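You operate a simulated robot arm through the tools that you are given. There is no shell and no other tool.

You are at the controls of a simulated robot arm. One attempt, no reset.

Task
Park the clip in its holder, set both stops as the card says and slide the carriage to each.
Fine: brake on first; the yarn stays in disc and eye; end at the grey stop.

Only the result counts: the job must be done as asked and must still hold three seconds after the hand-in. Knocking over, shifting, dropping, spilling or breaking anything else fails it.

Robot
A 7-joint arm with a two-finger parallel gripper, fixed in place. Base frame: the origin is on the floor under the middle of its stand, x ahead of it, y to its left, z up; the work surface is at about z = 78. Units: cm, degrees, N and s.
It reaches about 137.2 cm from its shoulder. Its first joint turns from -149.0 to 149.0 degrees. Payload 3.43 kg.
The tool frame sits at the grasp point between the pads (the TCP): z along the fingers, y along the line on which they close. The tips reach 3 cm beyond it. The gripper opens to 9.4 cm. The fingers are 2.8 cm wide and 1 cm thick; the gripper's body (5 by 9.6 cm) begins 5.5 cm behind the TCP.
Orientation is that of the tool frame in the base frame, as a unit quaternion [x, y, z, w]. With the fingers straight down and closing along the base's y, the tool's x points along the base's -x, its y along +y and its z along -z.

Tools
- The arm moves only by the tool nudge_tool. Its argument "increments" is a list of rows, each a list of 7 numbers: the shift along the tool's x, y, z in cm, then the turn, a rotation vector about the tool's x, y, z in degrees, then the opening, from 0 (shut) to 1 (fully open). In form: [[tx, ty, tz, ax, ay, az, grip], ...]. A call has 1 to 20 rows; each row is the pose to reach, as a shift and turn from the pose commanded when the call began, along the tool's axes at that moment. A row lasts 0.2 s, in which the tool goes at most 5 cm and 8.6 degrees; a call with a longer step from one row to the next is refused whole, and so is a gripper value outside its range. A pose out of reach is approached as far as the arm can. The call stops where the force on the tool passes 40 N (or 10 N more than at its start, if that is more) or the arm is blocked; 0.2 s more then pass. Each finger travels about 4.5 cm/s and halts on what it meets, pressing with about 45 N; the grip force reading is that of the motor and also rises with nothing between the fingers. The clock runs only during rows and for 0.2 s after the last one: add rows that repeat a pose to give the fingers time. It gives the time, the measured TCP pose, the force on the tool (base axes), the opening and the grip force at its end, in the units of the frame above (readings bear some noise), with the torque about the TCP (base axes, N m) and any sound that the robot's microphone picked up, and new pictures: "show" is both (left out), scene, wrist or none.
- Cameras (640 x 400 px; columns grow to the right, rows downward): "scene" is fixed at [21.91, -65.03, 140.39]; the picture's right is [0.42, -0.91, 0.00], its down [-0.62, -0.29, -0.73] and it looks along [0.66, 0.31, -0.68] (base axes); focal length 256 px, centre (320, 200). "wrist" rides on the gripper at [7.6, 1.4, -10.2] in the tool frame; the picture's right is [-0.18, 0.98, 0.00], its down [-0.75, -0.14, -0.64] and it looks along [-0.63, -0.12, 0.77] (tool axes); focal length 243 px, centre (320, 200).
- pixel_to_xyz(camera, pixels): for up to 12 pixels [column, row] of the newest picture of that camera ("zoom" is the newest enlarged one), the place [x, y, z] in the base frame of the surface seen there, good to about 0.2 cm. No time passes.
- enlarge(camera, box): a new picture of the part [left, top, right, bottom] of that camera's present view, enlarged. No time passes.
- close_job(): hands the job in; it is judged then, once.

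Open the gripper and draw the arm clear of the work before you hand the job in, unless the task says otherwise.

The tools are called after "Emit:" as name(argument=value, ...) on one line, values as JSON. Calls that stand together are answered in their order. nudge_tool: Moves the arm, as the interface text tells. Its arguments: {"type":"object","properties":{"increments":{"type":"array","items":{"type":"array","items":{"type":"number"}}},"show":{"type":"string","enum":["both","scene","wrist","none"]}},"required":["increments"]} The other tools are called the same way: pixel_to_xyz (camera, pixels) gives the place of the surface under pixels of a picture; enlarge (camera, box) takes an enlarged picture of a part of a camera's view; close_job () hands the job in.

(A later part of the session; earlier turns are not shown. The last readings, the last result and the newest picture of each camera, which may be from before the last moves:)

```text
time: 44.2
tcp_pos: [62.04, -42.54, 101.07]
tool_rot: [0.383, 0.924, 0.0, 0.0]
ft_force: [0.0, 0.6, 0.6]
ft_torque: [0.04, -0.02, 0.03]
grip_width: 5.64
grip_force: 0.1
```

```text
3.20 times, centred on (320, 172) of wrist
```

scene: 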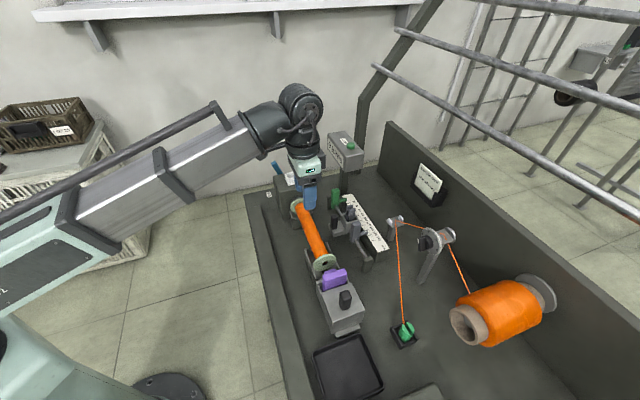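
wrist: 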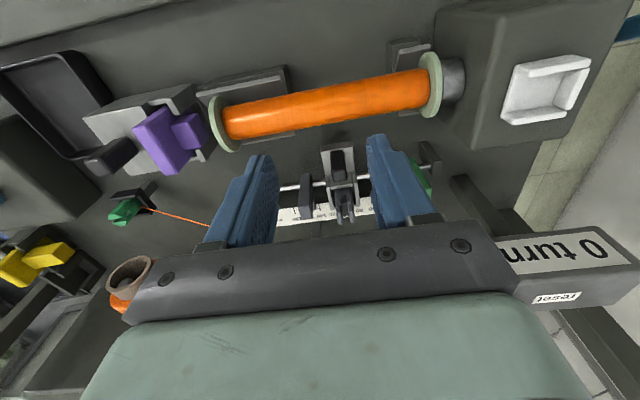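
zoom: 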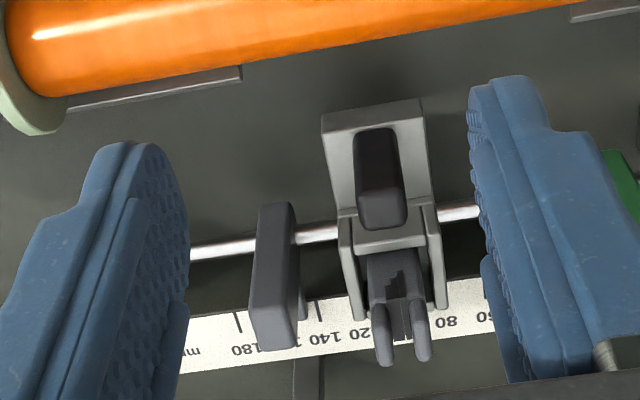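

The scene view confirms the yarn from disc to eye to the parked clip. The pointers are hidden behind the stop blocks from this side, so I turn back and then tilt the tool so the wrist camera looks straight down at the scale.

Emit:
nudge_tool(increments=[[-0.9, 0.6, 0, 0, 0, -8.2, 1], [-1.8, 1.2, 0, 0, 0, -16.4, 1], [-2.7, 1.8, 0, 0, 0, -24.6, 1], [-3.6, 2.3, 0, 0, 0, -32.8, 1], [-4.5, 2.9, 0, 0, 0, -41, 1], [-5.4, 3.4, 0.3, 0, 0, -49.2, 1], [-6.4, 4, 0.6, 0, 0, -57.4, 1], [-7.3, 4.5, 0.9, 0, 0, -65.6, 1], [-8.2, 5.1, 1.2, 0, 0, -73.8, 1], [-9.1, 5.7, 1.6, 0, 0, -82, 1], [-10.04, 6.2, 2, 0, 0, -90, 1], [-10.04, 6.2, 2, 0, 0, -90, 1]], show="none")

Emit:
nudge_tool(increments=[[0, 0, 0, 0, 8, 0, 1], [0, 0, 0, 0, 16, 0, 1], [0, 0, 0, 0, 24, 0, 1], [0, 0, 0, 0, 32, 0, 1], [0, 0, 0, 0, 39.3, 0, 1], [0, 0, 0, 0, 39.3, 0, 1]])

Emit:
enlarge(camera="wrist", box=[220, 0, 420, 230])

```text
time: 46.8
tcp_pos: [73.48, -45.31, 99.37]
tool_rot: [-0.384, 0.924, 0.0, 0.0]
ft_force: [-0.3, -0.1, 0.2]
ft_torque: [-0.04, 0.0, 0.0]
grip_width: 9.41
grip_force: 0.0
```

```text
time: 48.2
tcp_pos: [73.52, -45.24, 99.17]
tool_rot: [-0.36, 0.87, -0.13, -0.311]
ft_force: [-0.1, 0.1, 0.2]
ft_torque: [0.0, 0.01, 0.0]
grip_width: 9.4
grip_force: 0.2
```

scene: 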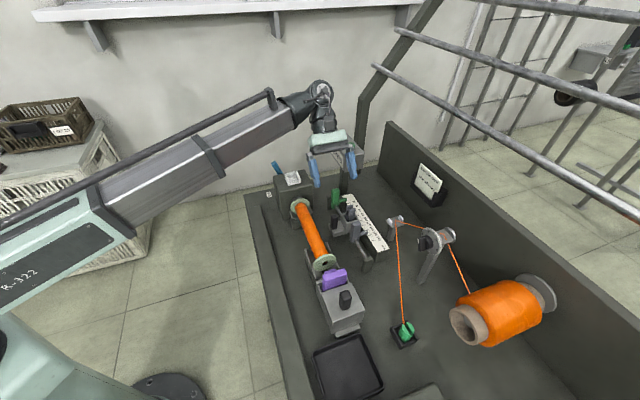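
wrist: 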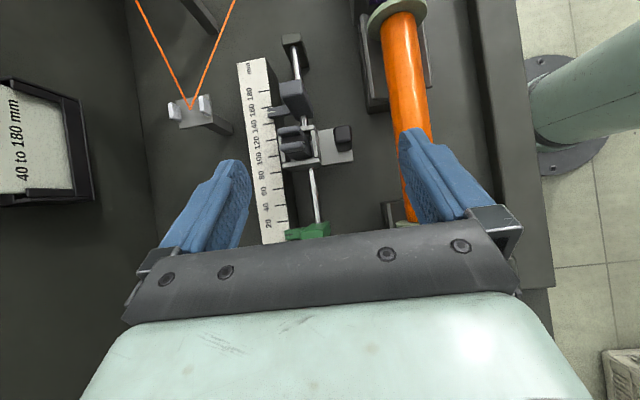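

```text
1.74 times, centred on (320, 115) of wrist
```

zoom: 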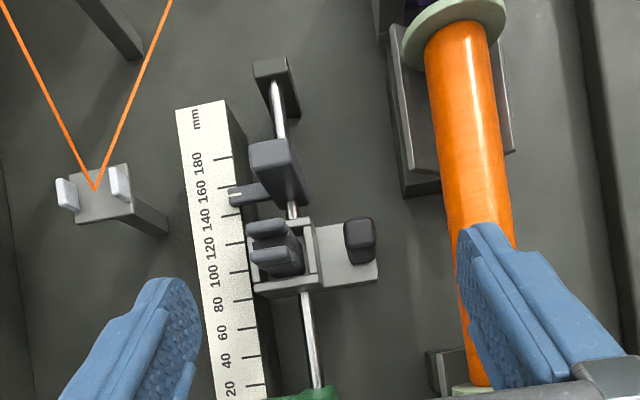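

A clean top-down view of the scale. I enlarge the grey and green pointers.

Emit:
enlarge(camera="wrist", box=[235, 60, 315, 150])

Emit:
enlarge(camera="wrist", box=[245, 150, 345, 245])

```text
4.44 times, centred on (275, 105) of wrist
```

zoom: 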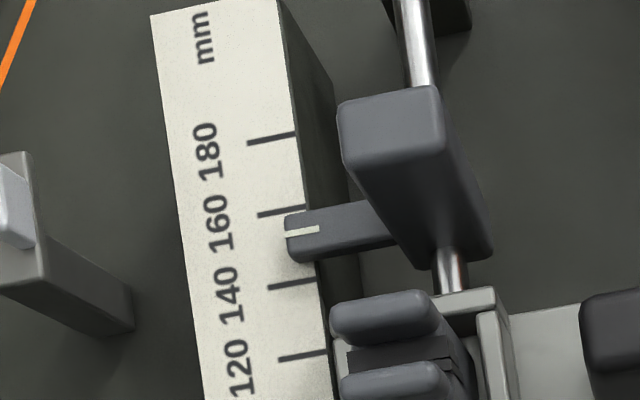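

```text
4.21 times, centred on (295, 198) of wrist
```

zoom: 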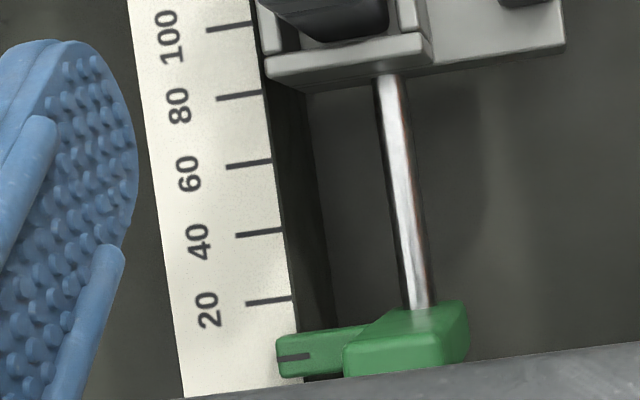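

Reading with parallax: grey ≈150 mm, green ≈4 mm. I measure heights of the pointers and stop blocks for accurate work.

Emit:
pixel_to_xyz(camera="zoom", pixels=[[295, 340], [320, 340], [285, 365], [330, 350], [380, 340], [420, 330], [440, 320], [400, 350], [250, 302], [290, 298], [240, 235], [280, 230]])

Emit:
enlarge(camera="wrist", box=[235, 60, 315, 150])

Emit:
pixel_to_xyz(camera="zoom", pixels=[[300, 220], [300, 245], [340, 225], [370, 235], [345, 115], [435, 100], [350, 155], [435, 145], [475, 250], [420, 270], [250, 142], [292, 134]])

```text
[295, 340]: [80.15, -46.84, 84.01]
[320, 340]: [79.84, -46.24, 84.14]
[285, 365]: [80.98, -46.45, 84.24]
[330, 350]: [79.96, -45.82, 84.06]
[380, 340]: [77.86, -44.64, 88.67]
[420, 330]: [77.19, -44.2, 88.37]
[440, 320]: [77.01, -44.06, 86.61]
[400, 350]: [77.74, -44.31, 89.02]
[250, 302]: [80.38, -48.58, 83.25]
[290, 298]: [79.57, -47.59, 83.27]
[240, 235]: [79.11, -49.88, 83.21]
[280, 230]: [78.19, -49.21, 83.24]
```

```text
4.44 times, centred on (275, 105) of wrist
```

zoom: 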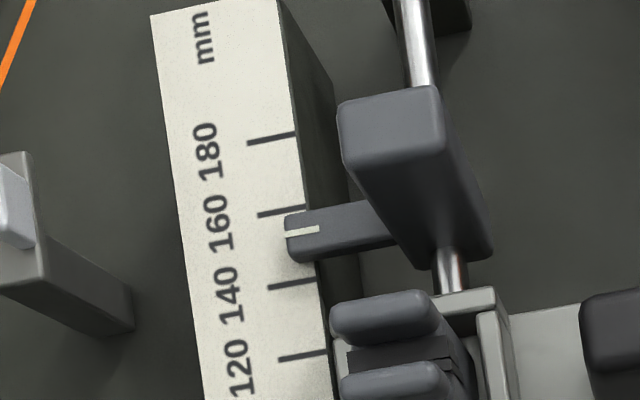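

```text
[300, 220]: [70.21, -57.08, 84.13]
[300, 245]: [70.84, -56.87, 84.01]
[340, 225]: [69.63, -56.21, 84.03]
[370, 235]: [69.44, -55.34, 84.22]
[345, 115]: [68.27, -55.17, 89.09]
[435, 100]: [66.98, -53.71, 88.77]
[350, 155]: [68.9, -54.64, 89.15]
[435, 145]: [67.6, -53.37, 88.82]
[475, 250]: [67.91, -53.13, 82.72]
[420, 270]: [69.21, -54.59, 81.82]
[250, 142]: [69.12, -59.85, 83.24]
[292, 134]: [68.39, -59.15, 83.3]
```

Scale calibration: u = -24.54 + mm/10 along the rail, so grey must move +3.0 cm and green about +3.55 cm. I tilt the tool upright again, and then go over the grey stop block (centre about (67.9,-54.2), top z 89).

Emit:
nudge_tool(increments=[[0, 0, 0, 0, -8, 0, 0.55], [0, 0, 0, 0, -16, 0, 0.55], [0, 0, 0, 0, -24, 0, 0.55], [0, 0, 0, 0, -32, 0, 0.55], [0, 0, 0, 0, -39.3, 0, 0.55], [0, 0, 0, 0, -39.3, 0, 0.55]], show="none")

Emit:
nudge_tool(increments=[[3, -0.8, 0, 0, 0, 0, 0.55], [6, -1.6, 1, 0, 0, 0, 0.55], [9, -2.2, 2, 0, 0, 0, 0.55], [10.35, -2.38, 3, 0, 0, 0, 0.55], [10.35, -2.38, 5, 0, 0, 0, 0.55], [10.35, -2.38, 5, 0, 0, 0, 0.55]])

Emit:
enlarge(camera="wrist", box=[230, 80, 400, 220])

```text
time: 49.6
tcp_pos: [73.33, -45.24, 99.22]
tool_rot: [-0.383, 0.924, 0.001, 0.001]
ft_force: [-0.1, 0.3, 0.0]
ft_torque: [-0.02, -0.01, 0.0]
grip_width: 5.16
grip_force: 0.2
```

```text
time: 51.0
tcp_pos: [67.7, -54.29, 94.17]
tool_rot: [-0.383, 0.924, -0.001, 0.001]
ft_force: [-0.3, 0.3, 0.8]
ft_torque: [0.01, 0.02, 0.02]
grip_width: 5.15
grip_force: 0.0
```

scene: 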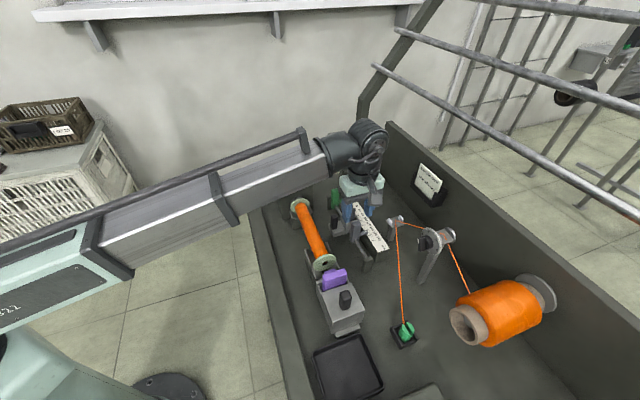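
wrist: 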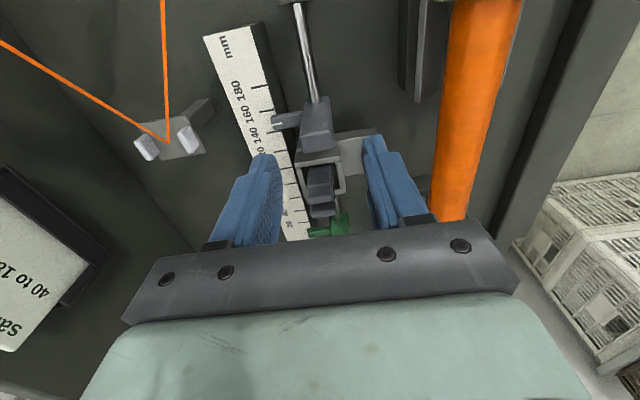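

```text
2.86 times, centred on (315, 150) of wrist
```

zoom: 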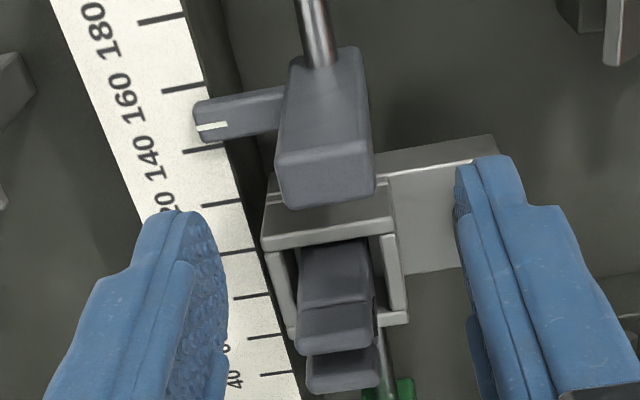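

The grey block top is at about (316,142); it is ~0.2 cm further toward the scale than the TCP. I correct, descend to TCP z≈88 and close on it across the rail.

Emit:
nudge_tool(increments=[[-0.05, -0.2, 1.5, 0, 0, 0, 0.55], [-0.05, -0.2, 3, 0, 0, 0, 0.55], [-0.05, -0.2, 4.5, 0, 0, 0, 0.55], [-0.05, -0.2, 5.6, 0, 0, 0, 0.55], [-0.05, -0.2, 6.15, 0, 0, 0, 0.55], [-0.05, -0.2, 6.15, 0, 0, 0, 0.55]])

Emit:
enlarge(camera="wrist", box=[230, 80, 400, 240])

```text
time: 52.4
tcp_pos: [68.01, -54.46, 88.04]
tool_rot: [-0.383, 0.924, 0.0, 0.0]
ft_force: [0.6, -0.6, -0.8]
ft_torque: [-0.02, 0.02, -0.01]
grip_width: 5.17
grip_force: 0.1
```

scene: 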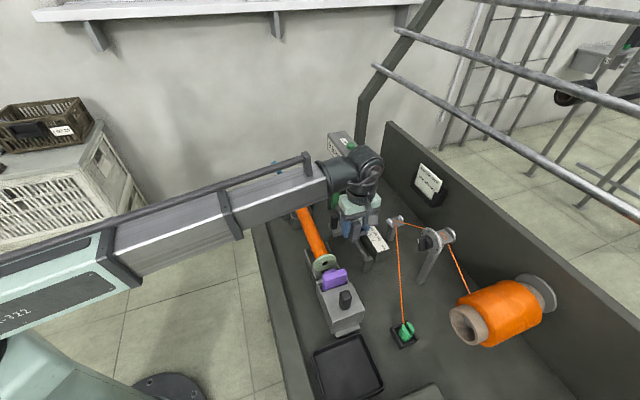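
wrist: 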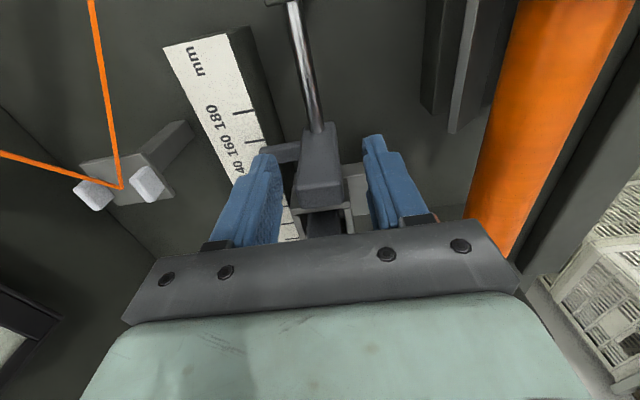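

```text
2.50 times, centred on (315, 160) of wrist
```

zoom: 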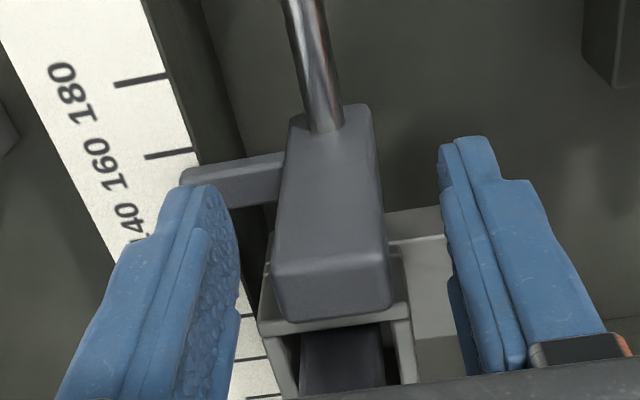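

The block (275–390 px) is nearly centred between the fingers; I nudge 0.12 cm toward the scale and close.

Emit:
nudge_tool(increments=[[0, -0.12, 0, 0, 0, 0, 0.45], [0, -0.12, 0, 0, 0, 0, 0.35], [0, -0.12, 0, 0, 0, 0, 0.25], [0, -0.12, 0, 0, 0, 0, 0.15], [0, -0.12, 0, 0, 0, 0, 0.1], [0, -0.12, 0, 0, 0, 0, 0.1]])

Emit:
enlarge(camera="wrist", box=[190, 20, 400, 220])

```text
time: 53.8
tcp_pos: [67.99, -54.49, 88.14]
tool_rot: [-0.383, 0.924, 0.0, 0.0]
ft_force: [-11.2, 10.8, -3.0]
ft_torque: [-0.2, 0.1, 0.02]
grip_width: 2.36
grip_force: 45.2
```

scene: 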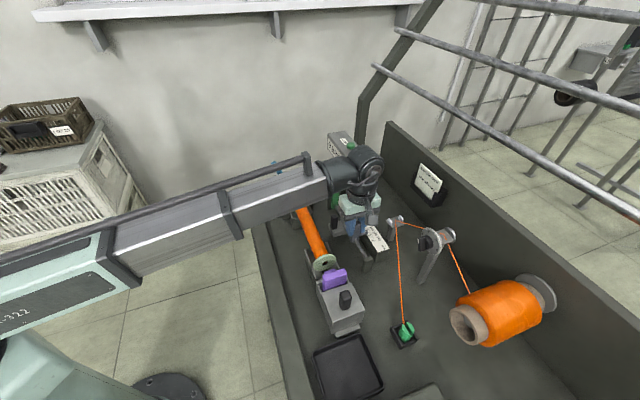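
wrist: 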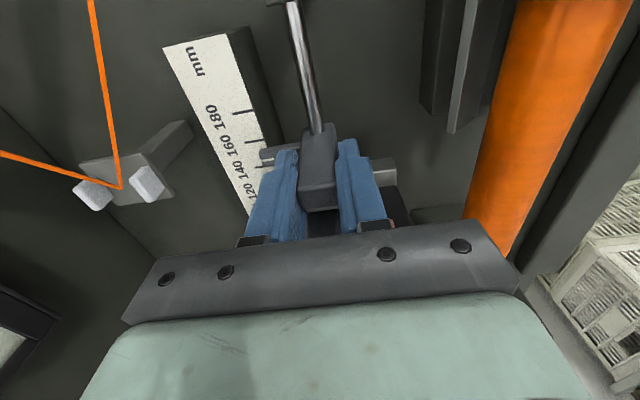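

```text
2.00 times, centred on (295, 120) of wrist
```

zoom: 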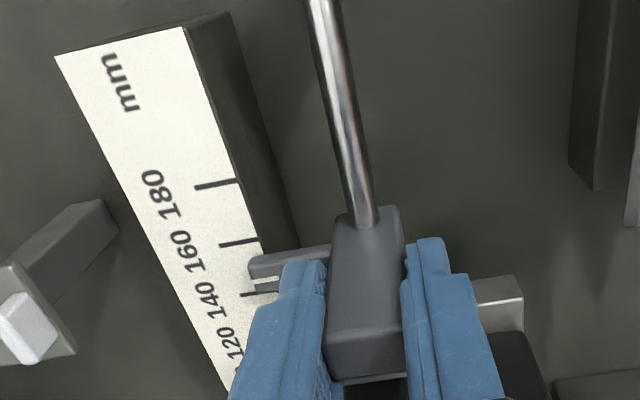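

Gripped (2.36 cm). The lateral reading says I'm ~0.1 cm too far toward the scale, so I correct while sliding the stop along +u by 3.0 cm.

Emit:
nudge_tool(increments=[[0, 0.1, 0, 0, 0, 0, 0.1], [0.4, 0.1, 0, 0, 0, 0, 0.1], [0.9, 0.1, 0, 0, 0, 0, 0.1], [1.4, 0.1, 0, 0, 0, 0, 0.1], [1.9, 0.1, 0, 0, 0, 0, 0.1], [2.4, 0.1, 0, 0, 0, 0, 0.1], [2.8, 0.1, 0, 0, 0, 0, 0.1], [3.0, 0.1, 0, 0, 0, 0, 0.1], [3.0, 0.1, 0, 0, 0, 0, 0.1]])

Emit:
enlarge(camera="wrist", box=[190, 20, 400, 220])

```text
time: 55.8
tcp_pos: [65.59, -56.68, 88.12]
tool_rot: [-0.383, 0.924, 0.001, 0.0]
ft_force: [-12.5, 11.7, -13.2]
ft_torque: [0.86, -0.89, 0.07]
grip_width: 2.32
grip_force: 45.3
```

scene: 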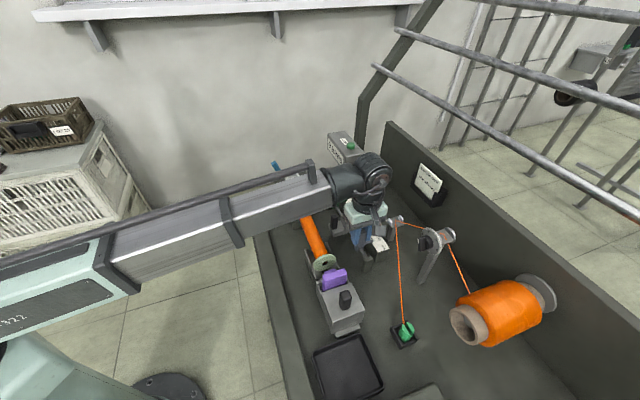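
wrist: 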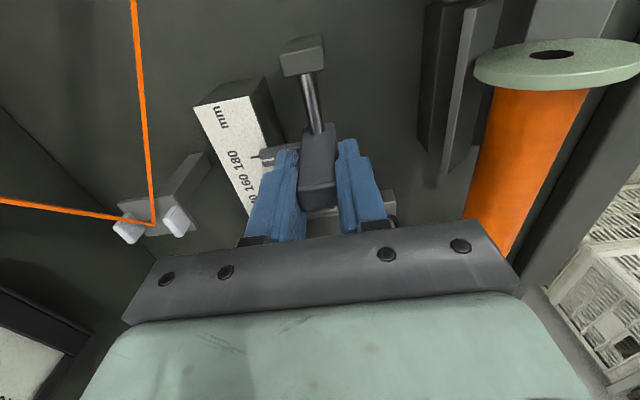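

```text
2.00 times, centred on (295, 120) of wrist
```

zoom: 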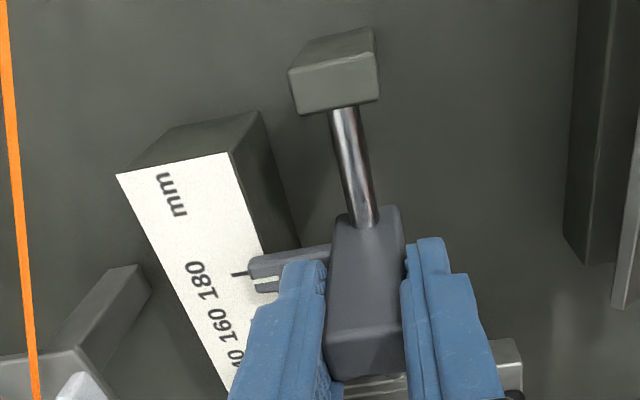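

The stop slid with the fingers. I enlarge the pointer and the 180 tick to judge the remaining error.

Emit:
enlarge(camera="wrist", box=[240, 130, 310, 190])

Emit:
enlarge(camera="scene", box=[350, 220, 400, 260])

```text
6.67 times, centred on (275, 160) of wrist
```

zoom: 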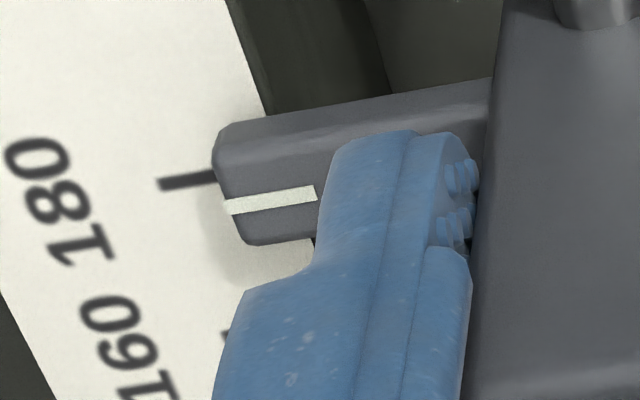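

```text
10.00 times, centred on (375, 240) of scene
```

zoom: 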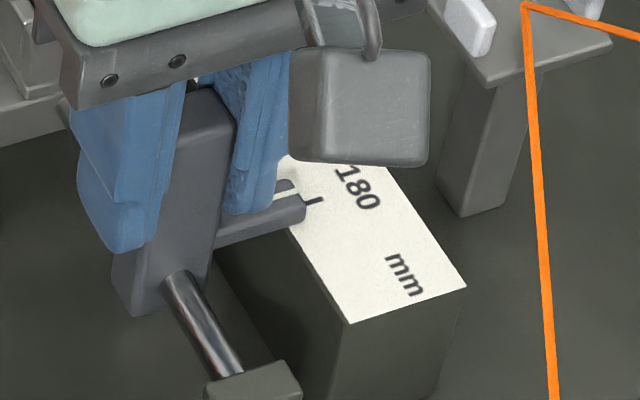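

The pointer line reads about 180.6 mm by this estimate. I release, lift and then check it with the top-down view.

Emit:
nudge_tool(increments=[[0, 0, 0, 0, 0, 0, 0.25], [0, 0, 0, 0, 0, 0, 0.4], [0, 0, 0, 0, 0, 0, 0.55], [0, 0, 0, 0, 0, 0, 0.55], [0, 0, -2, 0, 0, 0, 0.55], [0, 0, -5, 0, 0, 0, 0.7], [0, 0, -9, 0, 0, 0, 0.85], [-3, 1, -11, 0, 0, 0, 1], [-6, 2, -11, 0, 0, 0, 1], [-9, 2.5, -11, 0, 0, 0, 1], [-12.5, 2.6, -11, 0, 0, 0, 1], [-12.5, 2.6, -11, 0, 0, 0, 1]], show="none")

Emit:
nudge_tool(increments=[[0, 0, 0, 0, 8, 0, 1], [0, 0, 0, 0, 16, 0, 1], [0, 0, 0, 0, 24, 0, 1], [0, 0, 0, 0, 32, 0, 1], [0, 0, 0, 0, 39.3, 0, 1], [0, 0, 0, 0, 39.3, 0, 1]])

Emit:
enlarge(camera="wrist", box=[235, 50, 315, 140])

Emit:
enlarge(camera="wrist", box=[245, 150, 345, 245])

```text
time: 58.4
tcp_pos: [72.79, -45.92, 99.05]
tool_rot: [-0.382, 0.924, 0.001, 0.0]
ft_force: [0.2, -0.5, -0.3]
ft_torque: [0.0, -0.05, -0.01]
grip_width: 9.4
grip_force: 0.1
```

```text
time: 59.8
tcp_pos: [72.79, -45.78, 99.19]
tool_rot: [-0.36, 0.87, -0.128, -0.312]
ft_force: [-0.3, 0.3, -1.0]
ft_torque: [-0.01, -0.01, 0.04]
grip_width: 9.42
grip_force: 0.1
```

scene: 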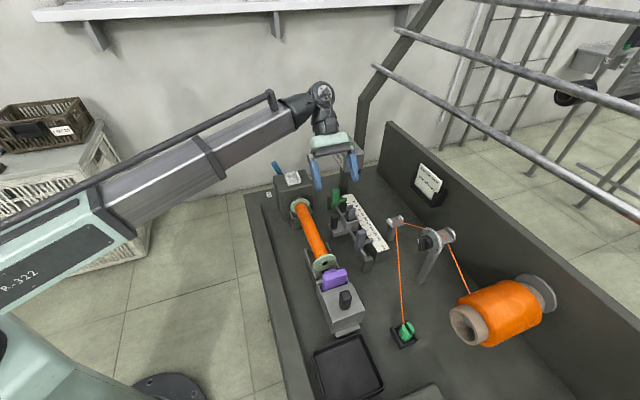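
wrist: 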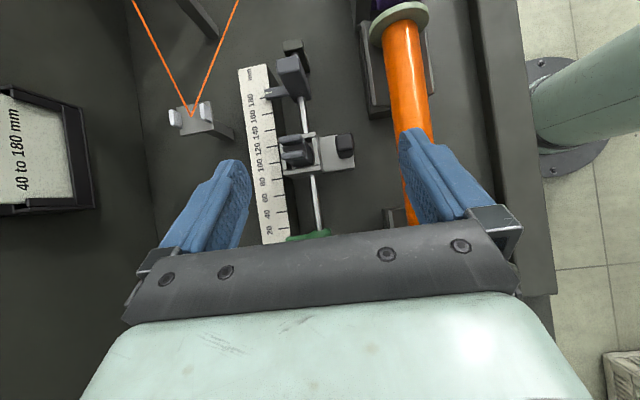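

```text
4.44 times, centred on (275, 95) of wrist
```

zoom: 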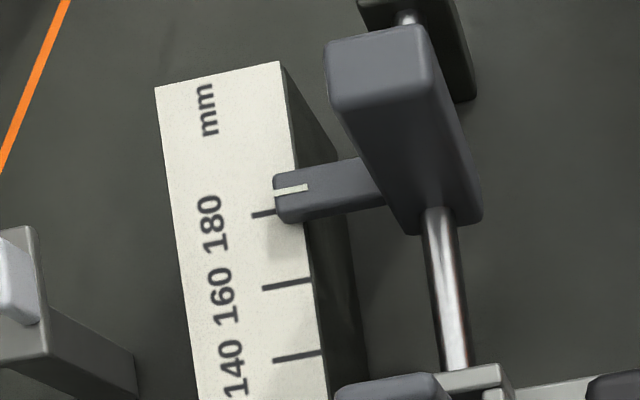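

```text
4.21 times, centred on (295, 198) of wrist
```

zoom: 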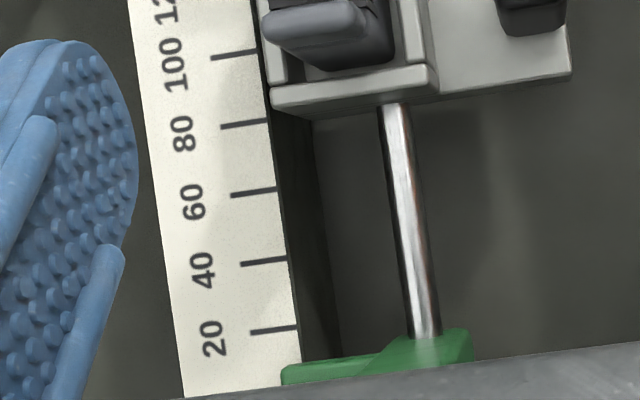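

Top-down view: I enlarge the grey pointer/180 tick further to get sub-millimetre pixel positions.

Emit:
enlarge(camera="wrist", box=[255, 80, 295, 105])

Emit:
pixel_to_xyz(camera="zoom", pixels=[[210, 160], [240, 157], [270, 152], [290, 150], [140, 262], [160, 258], [180, 254], [215, 190], [260, 185], [230, 140], [280, 130], [250, 195]])

```text
16.00 times, centred on (275, 92) of wrist
```

zoom: 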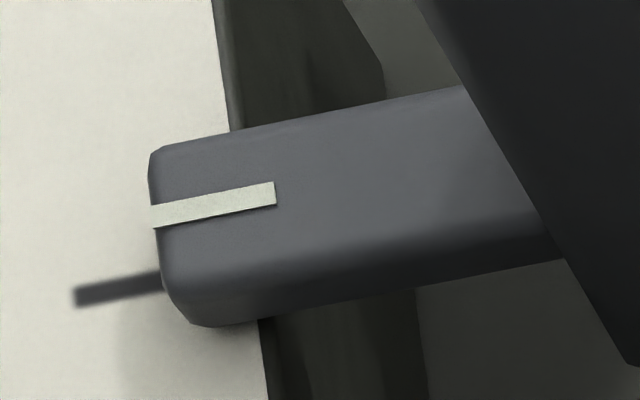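

```text
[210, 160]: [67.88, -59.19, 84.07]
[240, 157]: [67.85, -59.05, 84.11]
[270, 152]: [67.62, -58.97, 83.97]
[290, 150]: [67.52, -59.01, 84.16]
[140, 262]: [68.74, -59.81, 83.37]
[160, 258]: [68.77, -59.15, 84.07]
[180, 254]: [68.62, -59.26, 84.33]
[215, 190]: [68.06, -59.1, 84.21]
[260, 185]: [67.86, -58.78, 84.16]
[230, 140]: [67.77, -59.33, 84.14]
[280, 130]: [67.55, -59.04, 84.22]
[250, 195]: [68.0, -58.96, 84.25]
```

Grey reads 180.5–181.0 mm, good. For the green stop the gripper body would come too close to the counter box, so I lean the hand 20° toward +u (away from the counter) and approach the block from above along the tool axis.

Emit:
nudge_tool(increments=[[0, 0, 0, 0, -8, 0, 0.8], [0, 0, 0, 0, -16, 0, 0.6], [0, 0, 0, 0, -24, 0, 0.55], [0, 0, 0, 0, -32, 0, 0.55], [0, 0, 0, 0, -40, 0, 0.55], [0, 0, 0, 0, -48, 0, 0.55], [0, 0, 0, 0, -56, 0, 0.55], [0, 0, 0, 0, -59.3, 0, 0.55], [0, 0, 0, 0, -59.3, 0, 0.55]], show="none")

Emit:
nudge_tool(increments=[[-0.3, -1, 1.5, 0, 0, 0, 0.55], [-0.6, -2, 3, 0, 0, 0, 0.55], [-0.91, -2.62, 4.5, 0, 0, 0, 0.55], [-0.91, -2.62, 6.13, 0, 0, 0, 0.55], [-0.91, -2.62, 6.13, 0, 0, 0, 0.55]])

Emit:
enlarge(camera="wrist", box=[230, 80, 400, 240])

```text
time: 61.8
tcp_pos: [72.82, -45.96, 99.07]
tool_rot: [-0.376, 0.91, 0.067, 0.161]
ft_force: [-0.4, -1.2, 0.1]
ft_torque: [0.03, 0.0, 0.0]
grip_width: 5.18
grip_force: 0.1
```

```text
time: 63.0
tcp_pos: [76.75, -45.68, 93.52]
tool_rot: [-0.377, 0.91, 0.067, 0.16]
ft_force: [-1.1, -1.0, -1.0]
ft_torque: [0.01, 0.01, 0.0]
grip_width: 5.17
grip_force: 0.1
```

scene: 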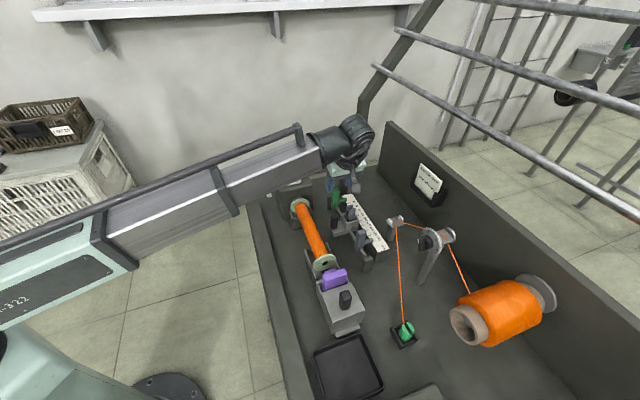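
wrist: 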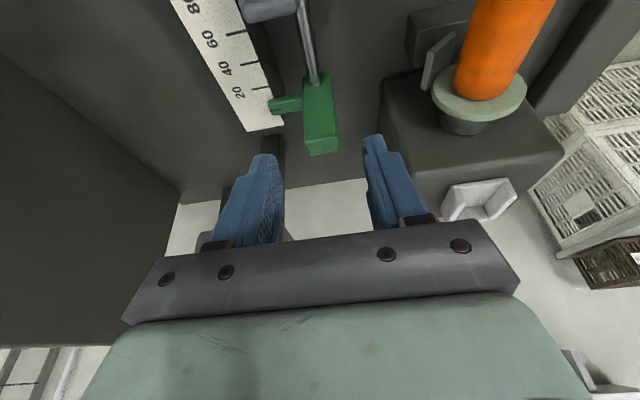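

```text
2.50 times, centred on (315, 160) of wrist
```

zoom: 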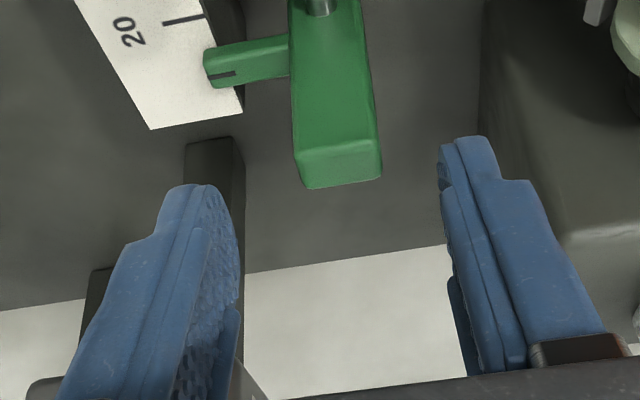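

The green block is centred between the fingers and clear of the counter. I descend along the tool axis by 5.75 cm and close on it.

Emit:
nudge_tool(increments=[[0, 0, 1.5, 0, 0, 0, 0.55], [0, 0, 3, 0, 0, 0, 0.55], [0, 0, 4.5, 0, 0, 0, 0.55], [0, 0, 5.75, 0, 0, 0, 0.55], [0, 0, 5.75, 0, 0, 0, 0.55]])

Emit:
enlarge(camera="wrist", box=[220, 60, 420, 240])

Emit:
enlarge(camera="scene", box=[310, 160, 390, 230])

```text
time: 64.2
tcp_pos: [78.04, -44.12, 88.19]
tool_rot: [-0.377, 0.91, 0.067, 0.16]
ft_force: [-0.1, 1.0, 0.6]
ft_torque: [0.01, 0.01, -0.02]
grip_width: 5.19
grip_force: 0.0
```

scene: 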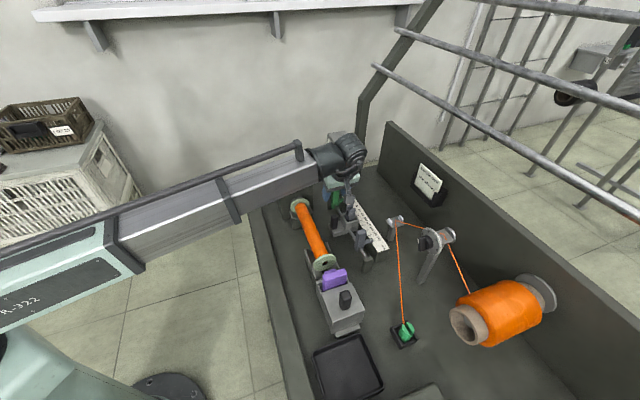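
wrist: 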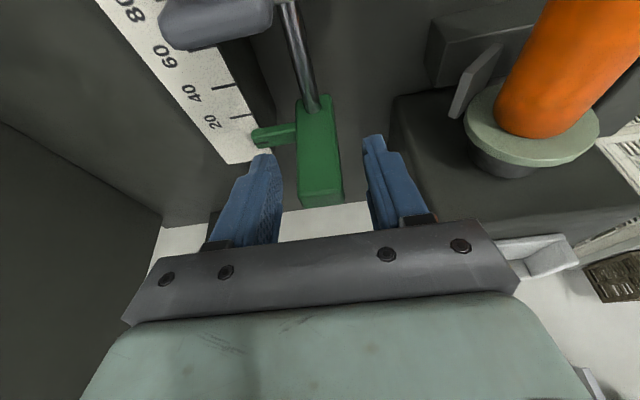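

```text
2.22 times, centred on (320, 150) of wrist
```

zoom: 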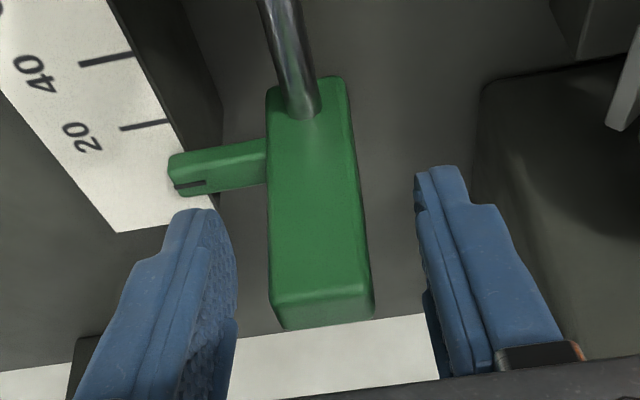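

```text
5.71 times, centred on (350, 195) of scene
```

zoom: 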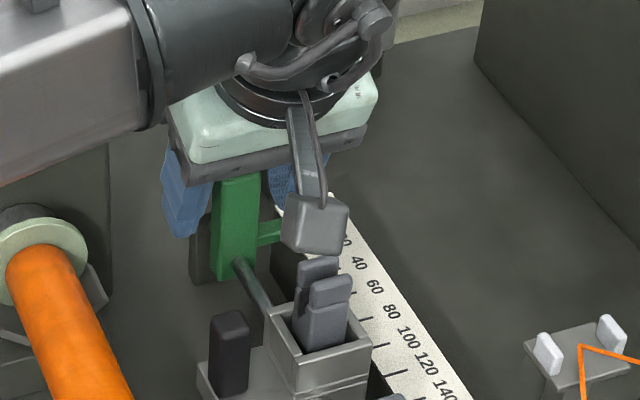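

The block sits between the fingers (block 268–373, fingers 238/430 in the enlarged view). I close on it.

Emit:
nudge_tool(increments=[[0, 0, 0, 0, 0, 0, 0.45], [0, 0, 0, 0, 0, 0, 0.35], [0, 0, 0, 0, 0, 0, 0.25], [0, 0, 0, 0, 0, 0, 0.15], [0, 0, 0, 0, 0, 0, 0.1], [0, 0, 0, 0, 0, 0, 0.1]])

Emit:
enlarge(camera="wrist", box=[220, 60, 380, 200])

```text
time: 65.6
tcp_pos: [78.1, -44.14, 88.27]
tool_rot: [-0.376, 0.91, 0.067, 0.161]
ft_force: [-2.7, 3.0, -1.3]
ft_torque: [-0.03, -0.01, 0.06]
grip_width: 2.75
grip_force: 44.9
```

scene: 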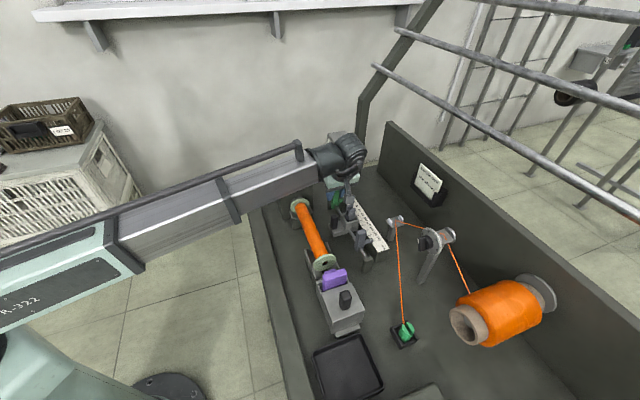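
wrist: 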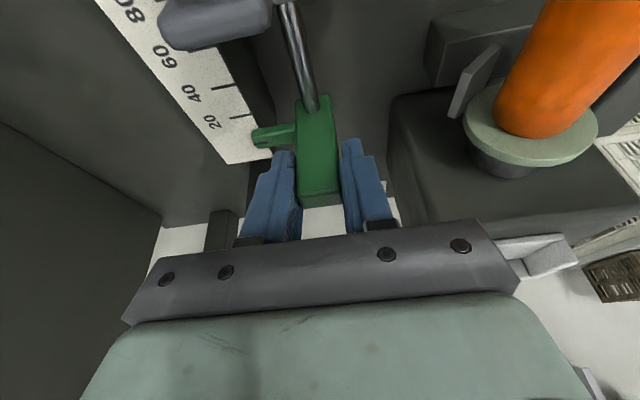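

```text
2.86 times, centred on (300, 130) of wrist
```

zoom: 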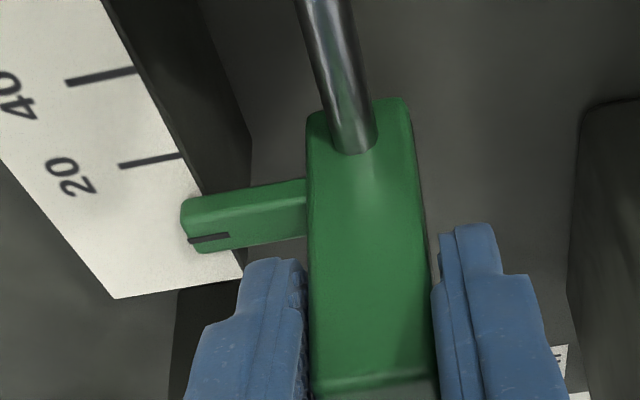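

Gripped (2.75 cm) with little side load. I slide it +u by 3.6 cm (tool x 0.94, tool z −0.342 per cm).

Emit:
nudge_tool(increments=[[0.376, 0, -0.137, 0, 0, 0, 0.1], [0.846, 0, -0.308, 0, 0, 0, 0.1], [1.316, 0, -0.479, 0, 0, 0, 0.1], [1.786, 0, -0.65, 0, 0, 0, 0.1], [2.256, 0, -0.821, 0, 0, 0, 0.1], [2.726, 0, -0.992, 0, 0, 0, 0.1], [3.102, 0, -1.129, 0, 0, 0, 0.1], [3.384, 0, -1.231, 0, 0, 0, 0.1], [3.384, 0, -1.231, 0, 0, 0, 0.1]])

Emit:
enlarge(camera="wrist", box=[220, 60, 380, 200])

```text
time: 67.6
tcp_pos: [75.47, -46.79, 88.28]
tool_rot: [-0.377, 0.91, 0.067, 0.161]
ft_force: [-9.1, 8.0, 7.5]
ft_torque: [0.52, -0.58, 0.13]
grip_width: 2.75
grip_force: 45.0
```

scene: 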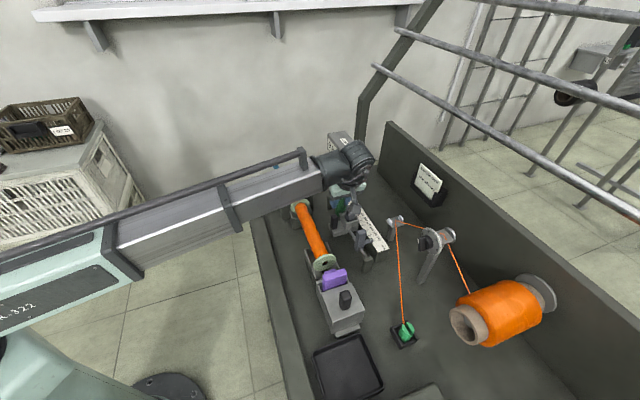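
wrist: 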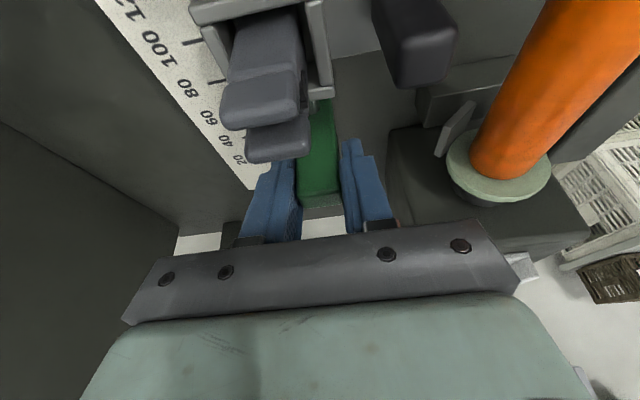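

```text
2.86 times, centred on (300, 130) of wrist
```

zoom: 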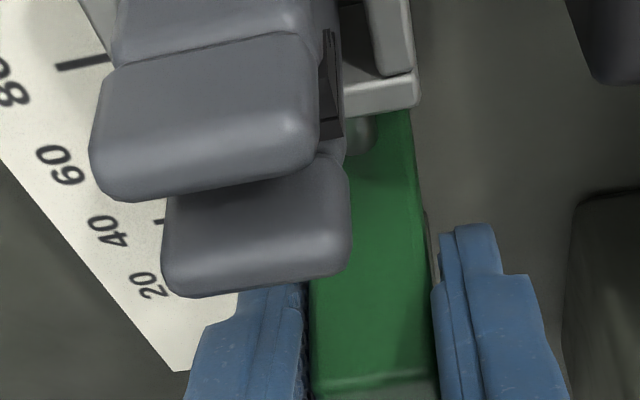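

The carriage jaws hide the pointer from this angle. I release, back off along the tool axis and go to the top-down view again.

Emit:
nudge_tool(increments=[[0, 0, 0, 0, 0, 0, 0.3], [0, 0, 0, 0, 0, 0, 0.45], [0, 0, 0, 0, 0, 0, 0.6], [0, 0, 0, 0, 0, 0, 0.6], [0, 0, -2, 0, 0, 0, 0.6], [0, 0, -4, 0, 0, 0, 0.6], [0, 0, -6, 0, 0, 0, 0.8], [-0.9, 0.9, -7.6, 0, 0, 0, 1], [-1.8, 1.8, -9.2, 0, 0, 0, 1], [-2.66, 2.6, -10.67, 0, 0, 0, 1], [-2.66, 2.6, -10.67, 0, 0, 0, 1]], show="none")

Emit:
nudge_tool(increments=[[0, 0, 0, 0, 8, 0, 1], [0, 0, 0, 0, 16, 0, 1], [0, 0, 0, 0, 24, 0, 1], [0, 0, 0, 0, 32, 0, 1], [0, 0, 0, 0, 40, 0, 1], [0, 0, 0, 0, 48, 0, 1], [0, 0, 0, 0, 56, 0, 1], [0, 0, 0, 0, 59.3, 0, 1], [0, 0, 0, 0, 59.3, 0, 1]])

Emit:
enlarge(camera="wrist", box=[245, 150, 345, 240])

Emit:
enlarge(camera="wrist", box=[235, 50, 315, 140])

```text
time: 70.0
tcp_pos: [72.98, -45.9, 99.18]
tool_rot: [-0.376, 0.91, 0.066, 0.16]
ft_force: [-0.7, 0.0, 0.1]
ft_torque: [-0.03, 0.01, 0.05]
grip_width: 9.38
grip_force: 0.1
```

```text
time: 72.0
tcp_pos: [72.94, -45.78, 99.19]
tool_rot: [-0.361, 0.87, -0.13, -0.311]
ft_force: [-0.1, 0.3, 0.3]
ft_torque: [-0.02, 0.04, 0.02]
grip_width: 9.39
grip_force: 0.1
```

scene: 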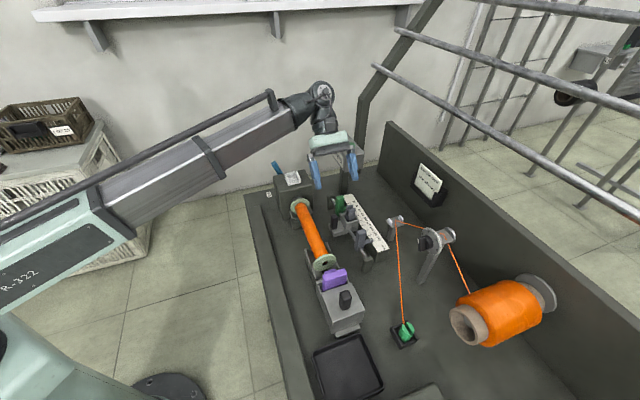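
wrist: 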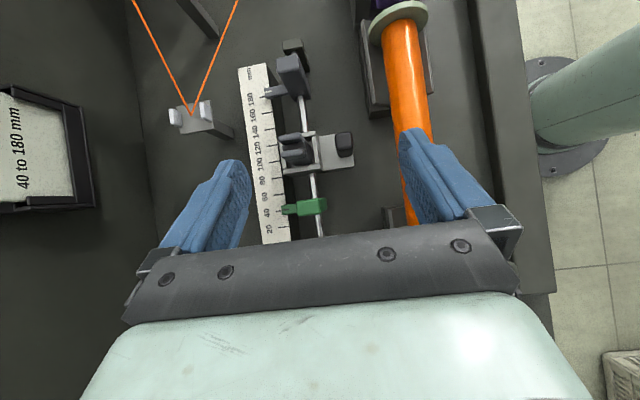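

```text
4.44 times, centred on (295, 195) of wrist
```

zoom: 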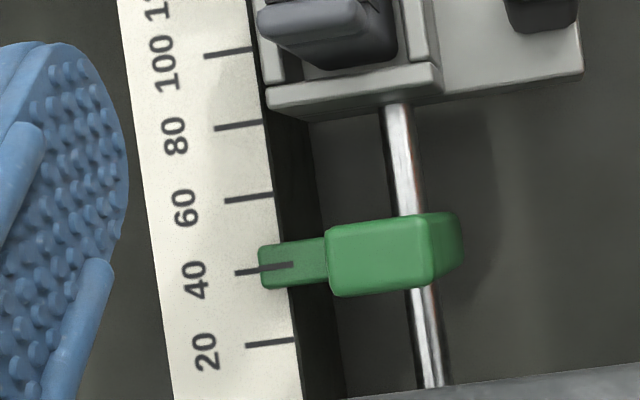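

```text
4.44 times, centred on (275, 95) of wrist
```

zoom: 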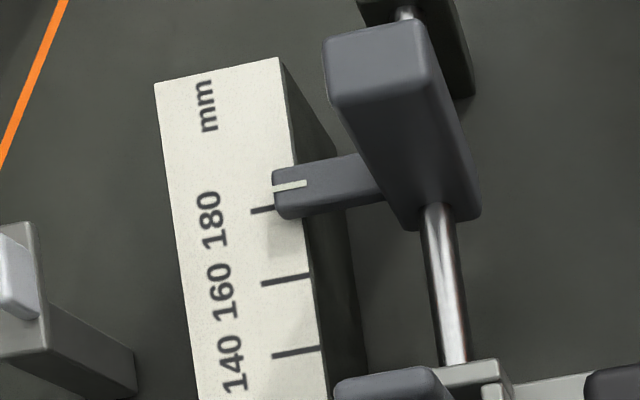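

The green pointer line now lies on the 40 tick. I enlarge for sub-millimetre precision.

Emit:
enlarge(camera="wrist", box=[265, 195, 305, 225])

Emit:
enlarge(camera="wrist", box=[255, 75, 295, 105])

```text
13.33 times, centred on (285, 210) of wrist
```

zoom: 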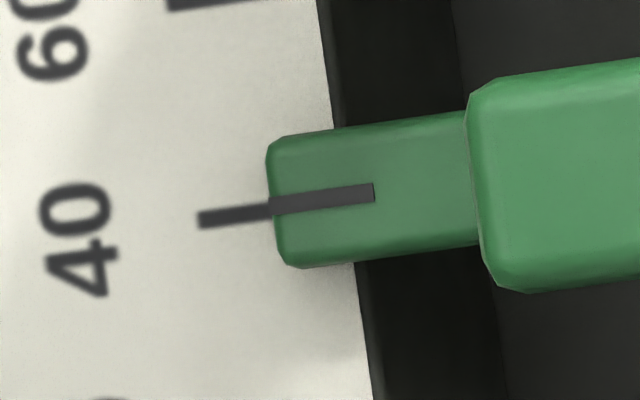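

```text
13.33 times, centred on (275, 90) of wrist
```

zoom: 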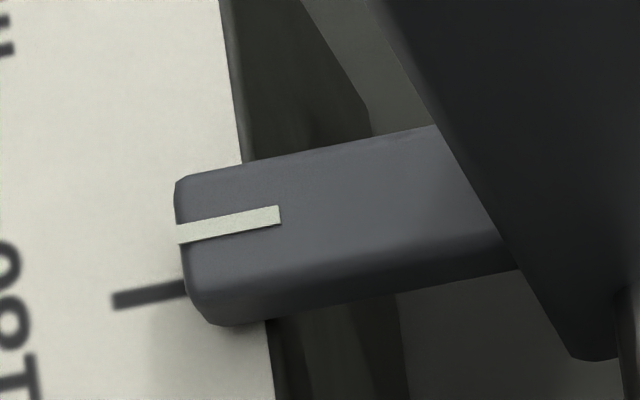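

Green is exactly on 40; grey reads ≈180.8. Next the carriage: I bring the tool upright and turn to the bobbin-side orientation to grip its black handle along the rail.

Emit:
nudge_tool(increments=[[0, 0, 0, 0, -8, 0, 0.8], [0, 0, 0, 0, -16, 0, 0.6], [0, 0, 0, 0, -24, 0, 0.5], [0, 0, 0, 0, -32, 0, 0.5], [0, 0, 0, 0, -39.3, 0, 0.5], [0, 0, 0, 0, -39.3, 0, 0.5]], show="none")

Emit:
nudge_tool(increments=[[0.5, 0.1, 0, 0, 0, 8.2, 0.5], [1, 0.2, 0, 0, 0, 16.4, 0.5], [1.5, 0.3, 0, 0, 0, 24.6, 0.5], [2, 0.5, 0, 0, 0, 32.8, 0.5], [2.5, 0.7, 0, 0, 0, 41, 0.5], [3, 0.9, 0, 0, 0, 49.2, 0.5], [3.5, 1.1, 0, 0, 0, 57.4, 0.5], [4, 1.3, 0, 0, 0, 65.6, 0.5], [4.4, 1.5, 0, 0, 0, 73.8, 0.5], [4.7, 1.6, 0, 0, 0, 82, 0.5], [4.7, 1.6, 0, 0, 0, 90, 0.5], [4.7, 1.6, 0, 0, 0, 90, 0.5]])

Emit:
enlarge(camera="wrist", box=[230, 90, 410, 230])

```text
time: 73.4
tcp_pos: [72.96, -45.71, 99.2]
tool_rot: [-0.383, 0.924, -0.001, 0.001]
ft_force: [-0.2, 0.3, 0.1]
ft_torque: [0.01, -0.04, -0.01]
grip_width: 4.68
grip_force: 0.1
```

```text
time: 76.0
tcp_pos: [68.52, -47.85, 99.22]
tool_rot: [0.383, 0.924, 0.0, -0.001]
ft_force: [0.0, -0.4, 0.6]
ft_torque: [0.04, 0.01, 0.04]
grip_width: 4.67
grip_force: 0.0
```

scene: 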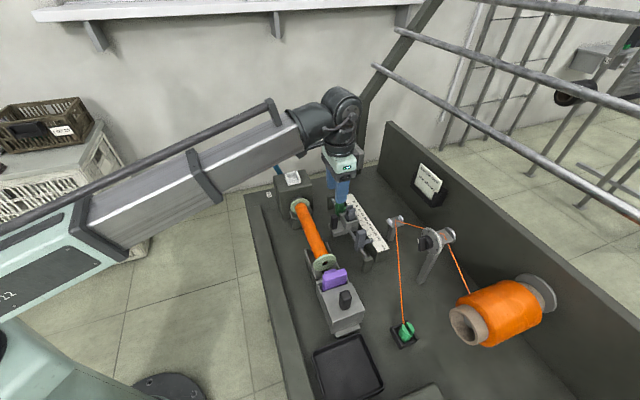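
wrist: 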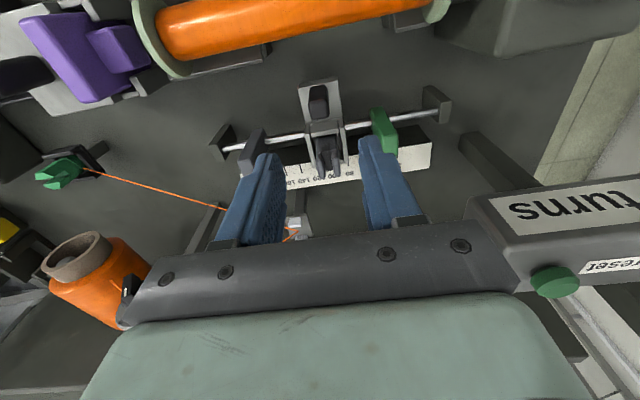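

```text
2.86 times, centred on (320, 160) of wrist
```

zoom: 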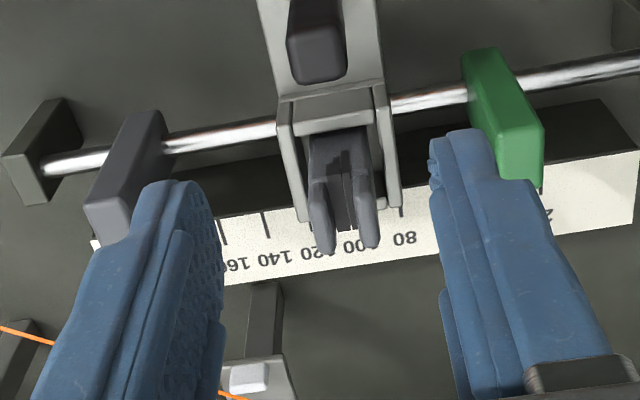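

The handle shows at (318,100). I measure its top precisely.

Emit:
enlarge(camera="wrist", box=[290, 70, 350, 130])

Emit:
pixel_to_xyz(camera="zoom", pixels=[[268, 230], [300, 250], [360, 215], [350, 245], [275, 260], [310, 200], [315, 120], [250, 150], [390, 130], [330, 300], [300, 235], [345, 228]])

```text
6.67 times, centred on (320, 100) of wrist
```

zoom: 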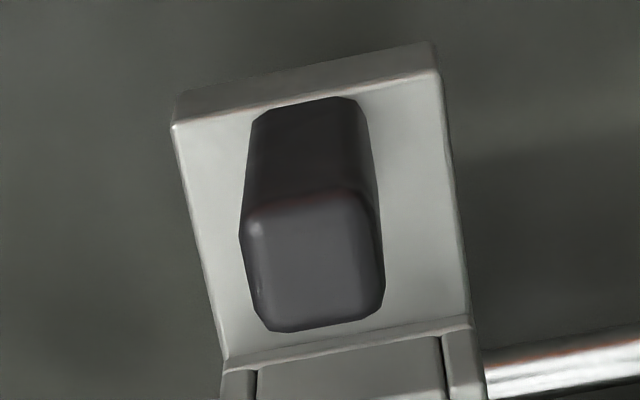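

```text
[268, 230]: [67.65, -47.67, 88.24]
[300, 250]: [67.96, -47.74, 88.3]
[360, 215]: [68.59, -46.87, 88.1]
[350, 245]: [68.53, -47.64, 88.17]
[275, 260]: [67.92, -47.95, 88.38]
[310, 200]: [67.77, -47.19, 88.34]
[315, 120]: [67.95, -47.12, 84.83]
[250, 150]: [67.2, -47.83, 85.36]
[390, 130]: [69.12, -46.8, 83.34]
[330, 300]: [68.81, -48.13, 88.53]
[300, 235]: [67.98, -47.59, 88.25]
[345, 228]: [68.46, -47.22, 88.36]
```

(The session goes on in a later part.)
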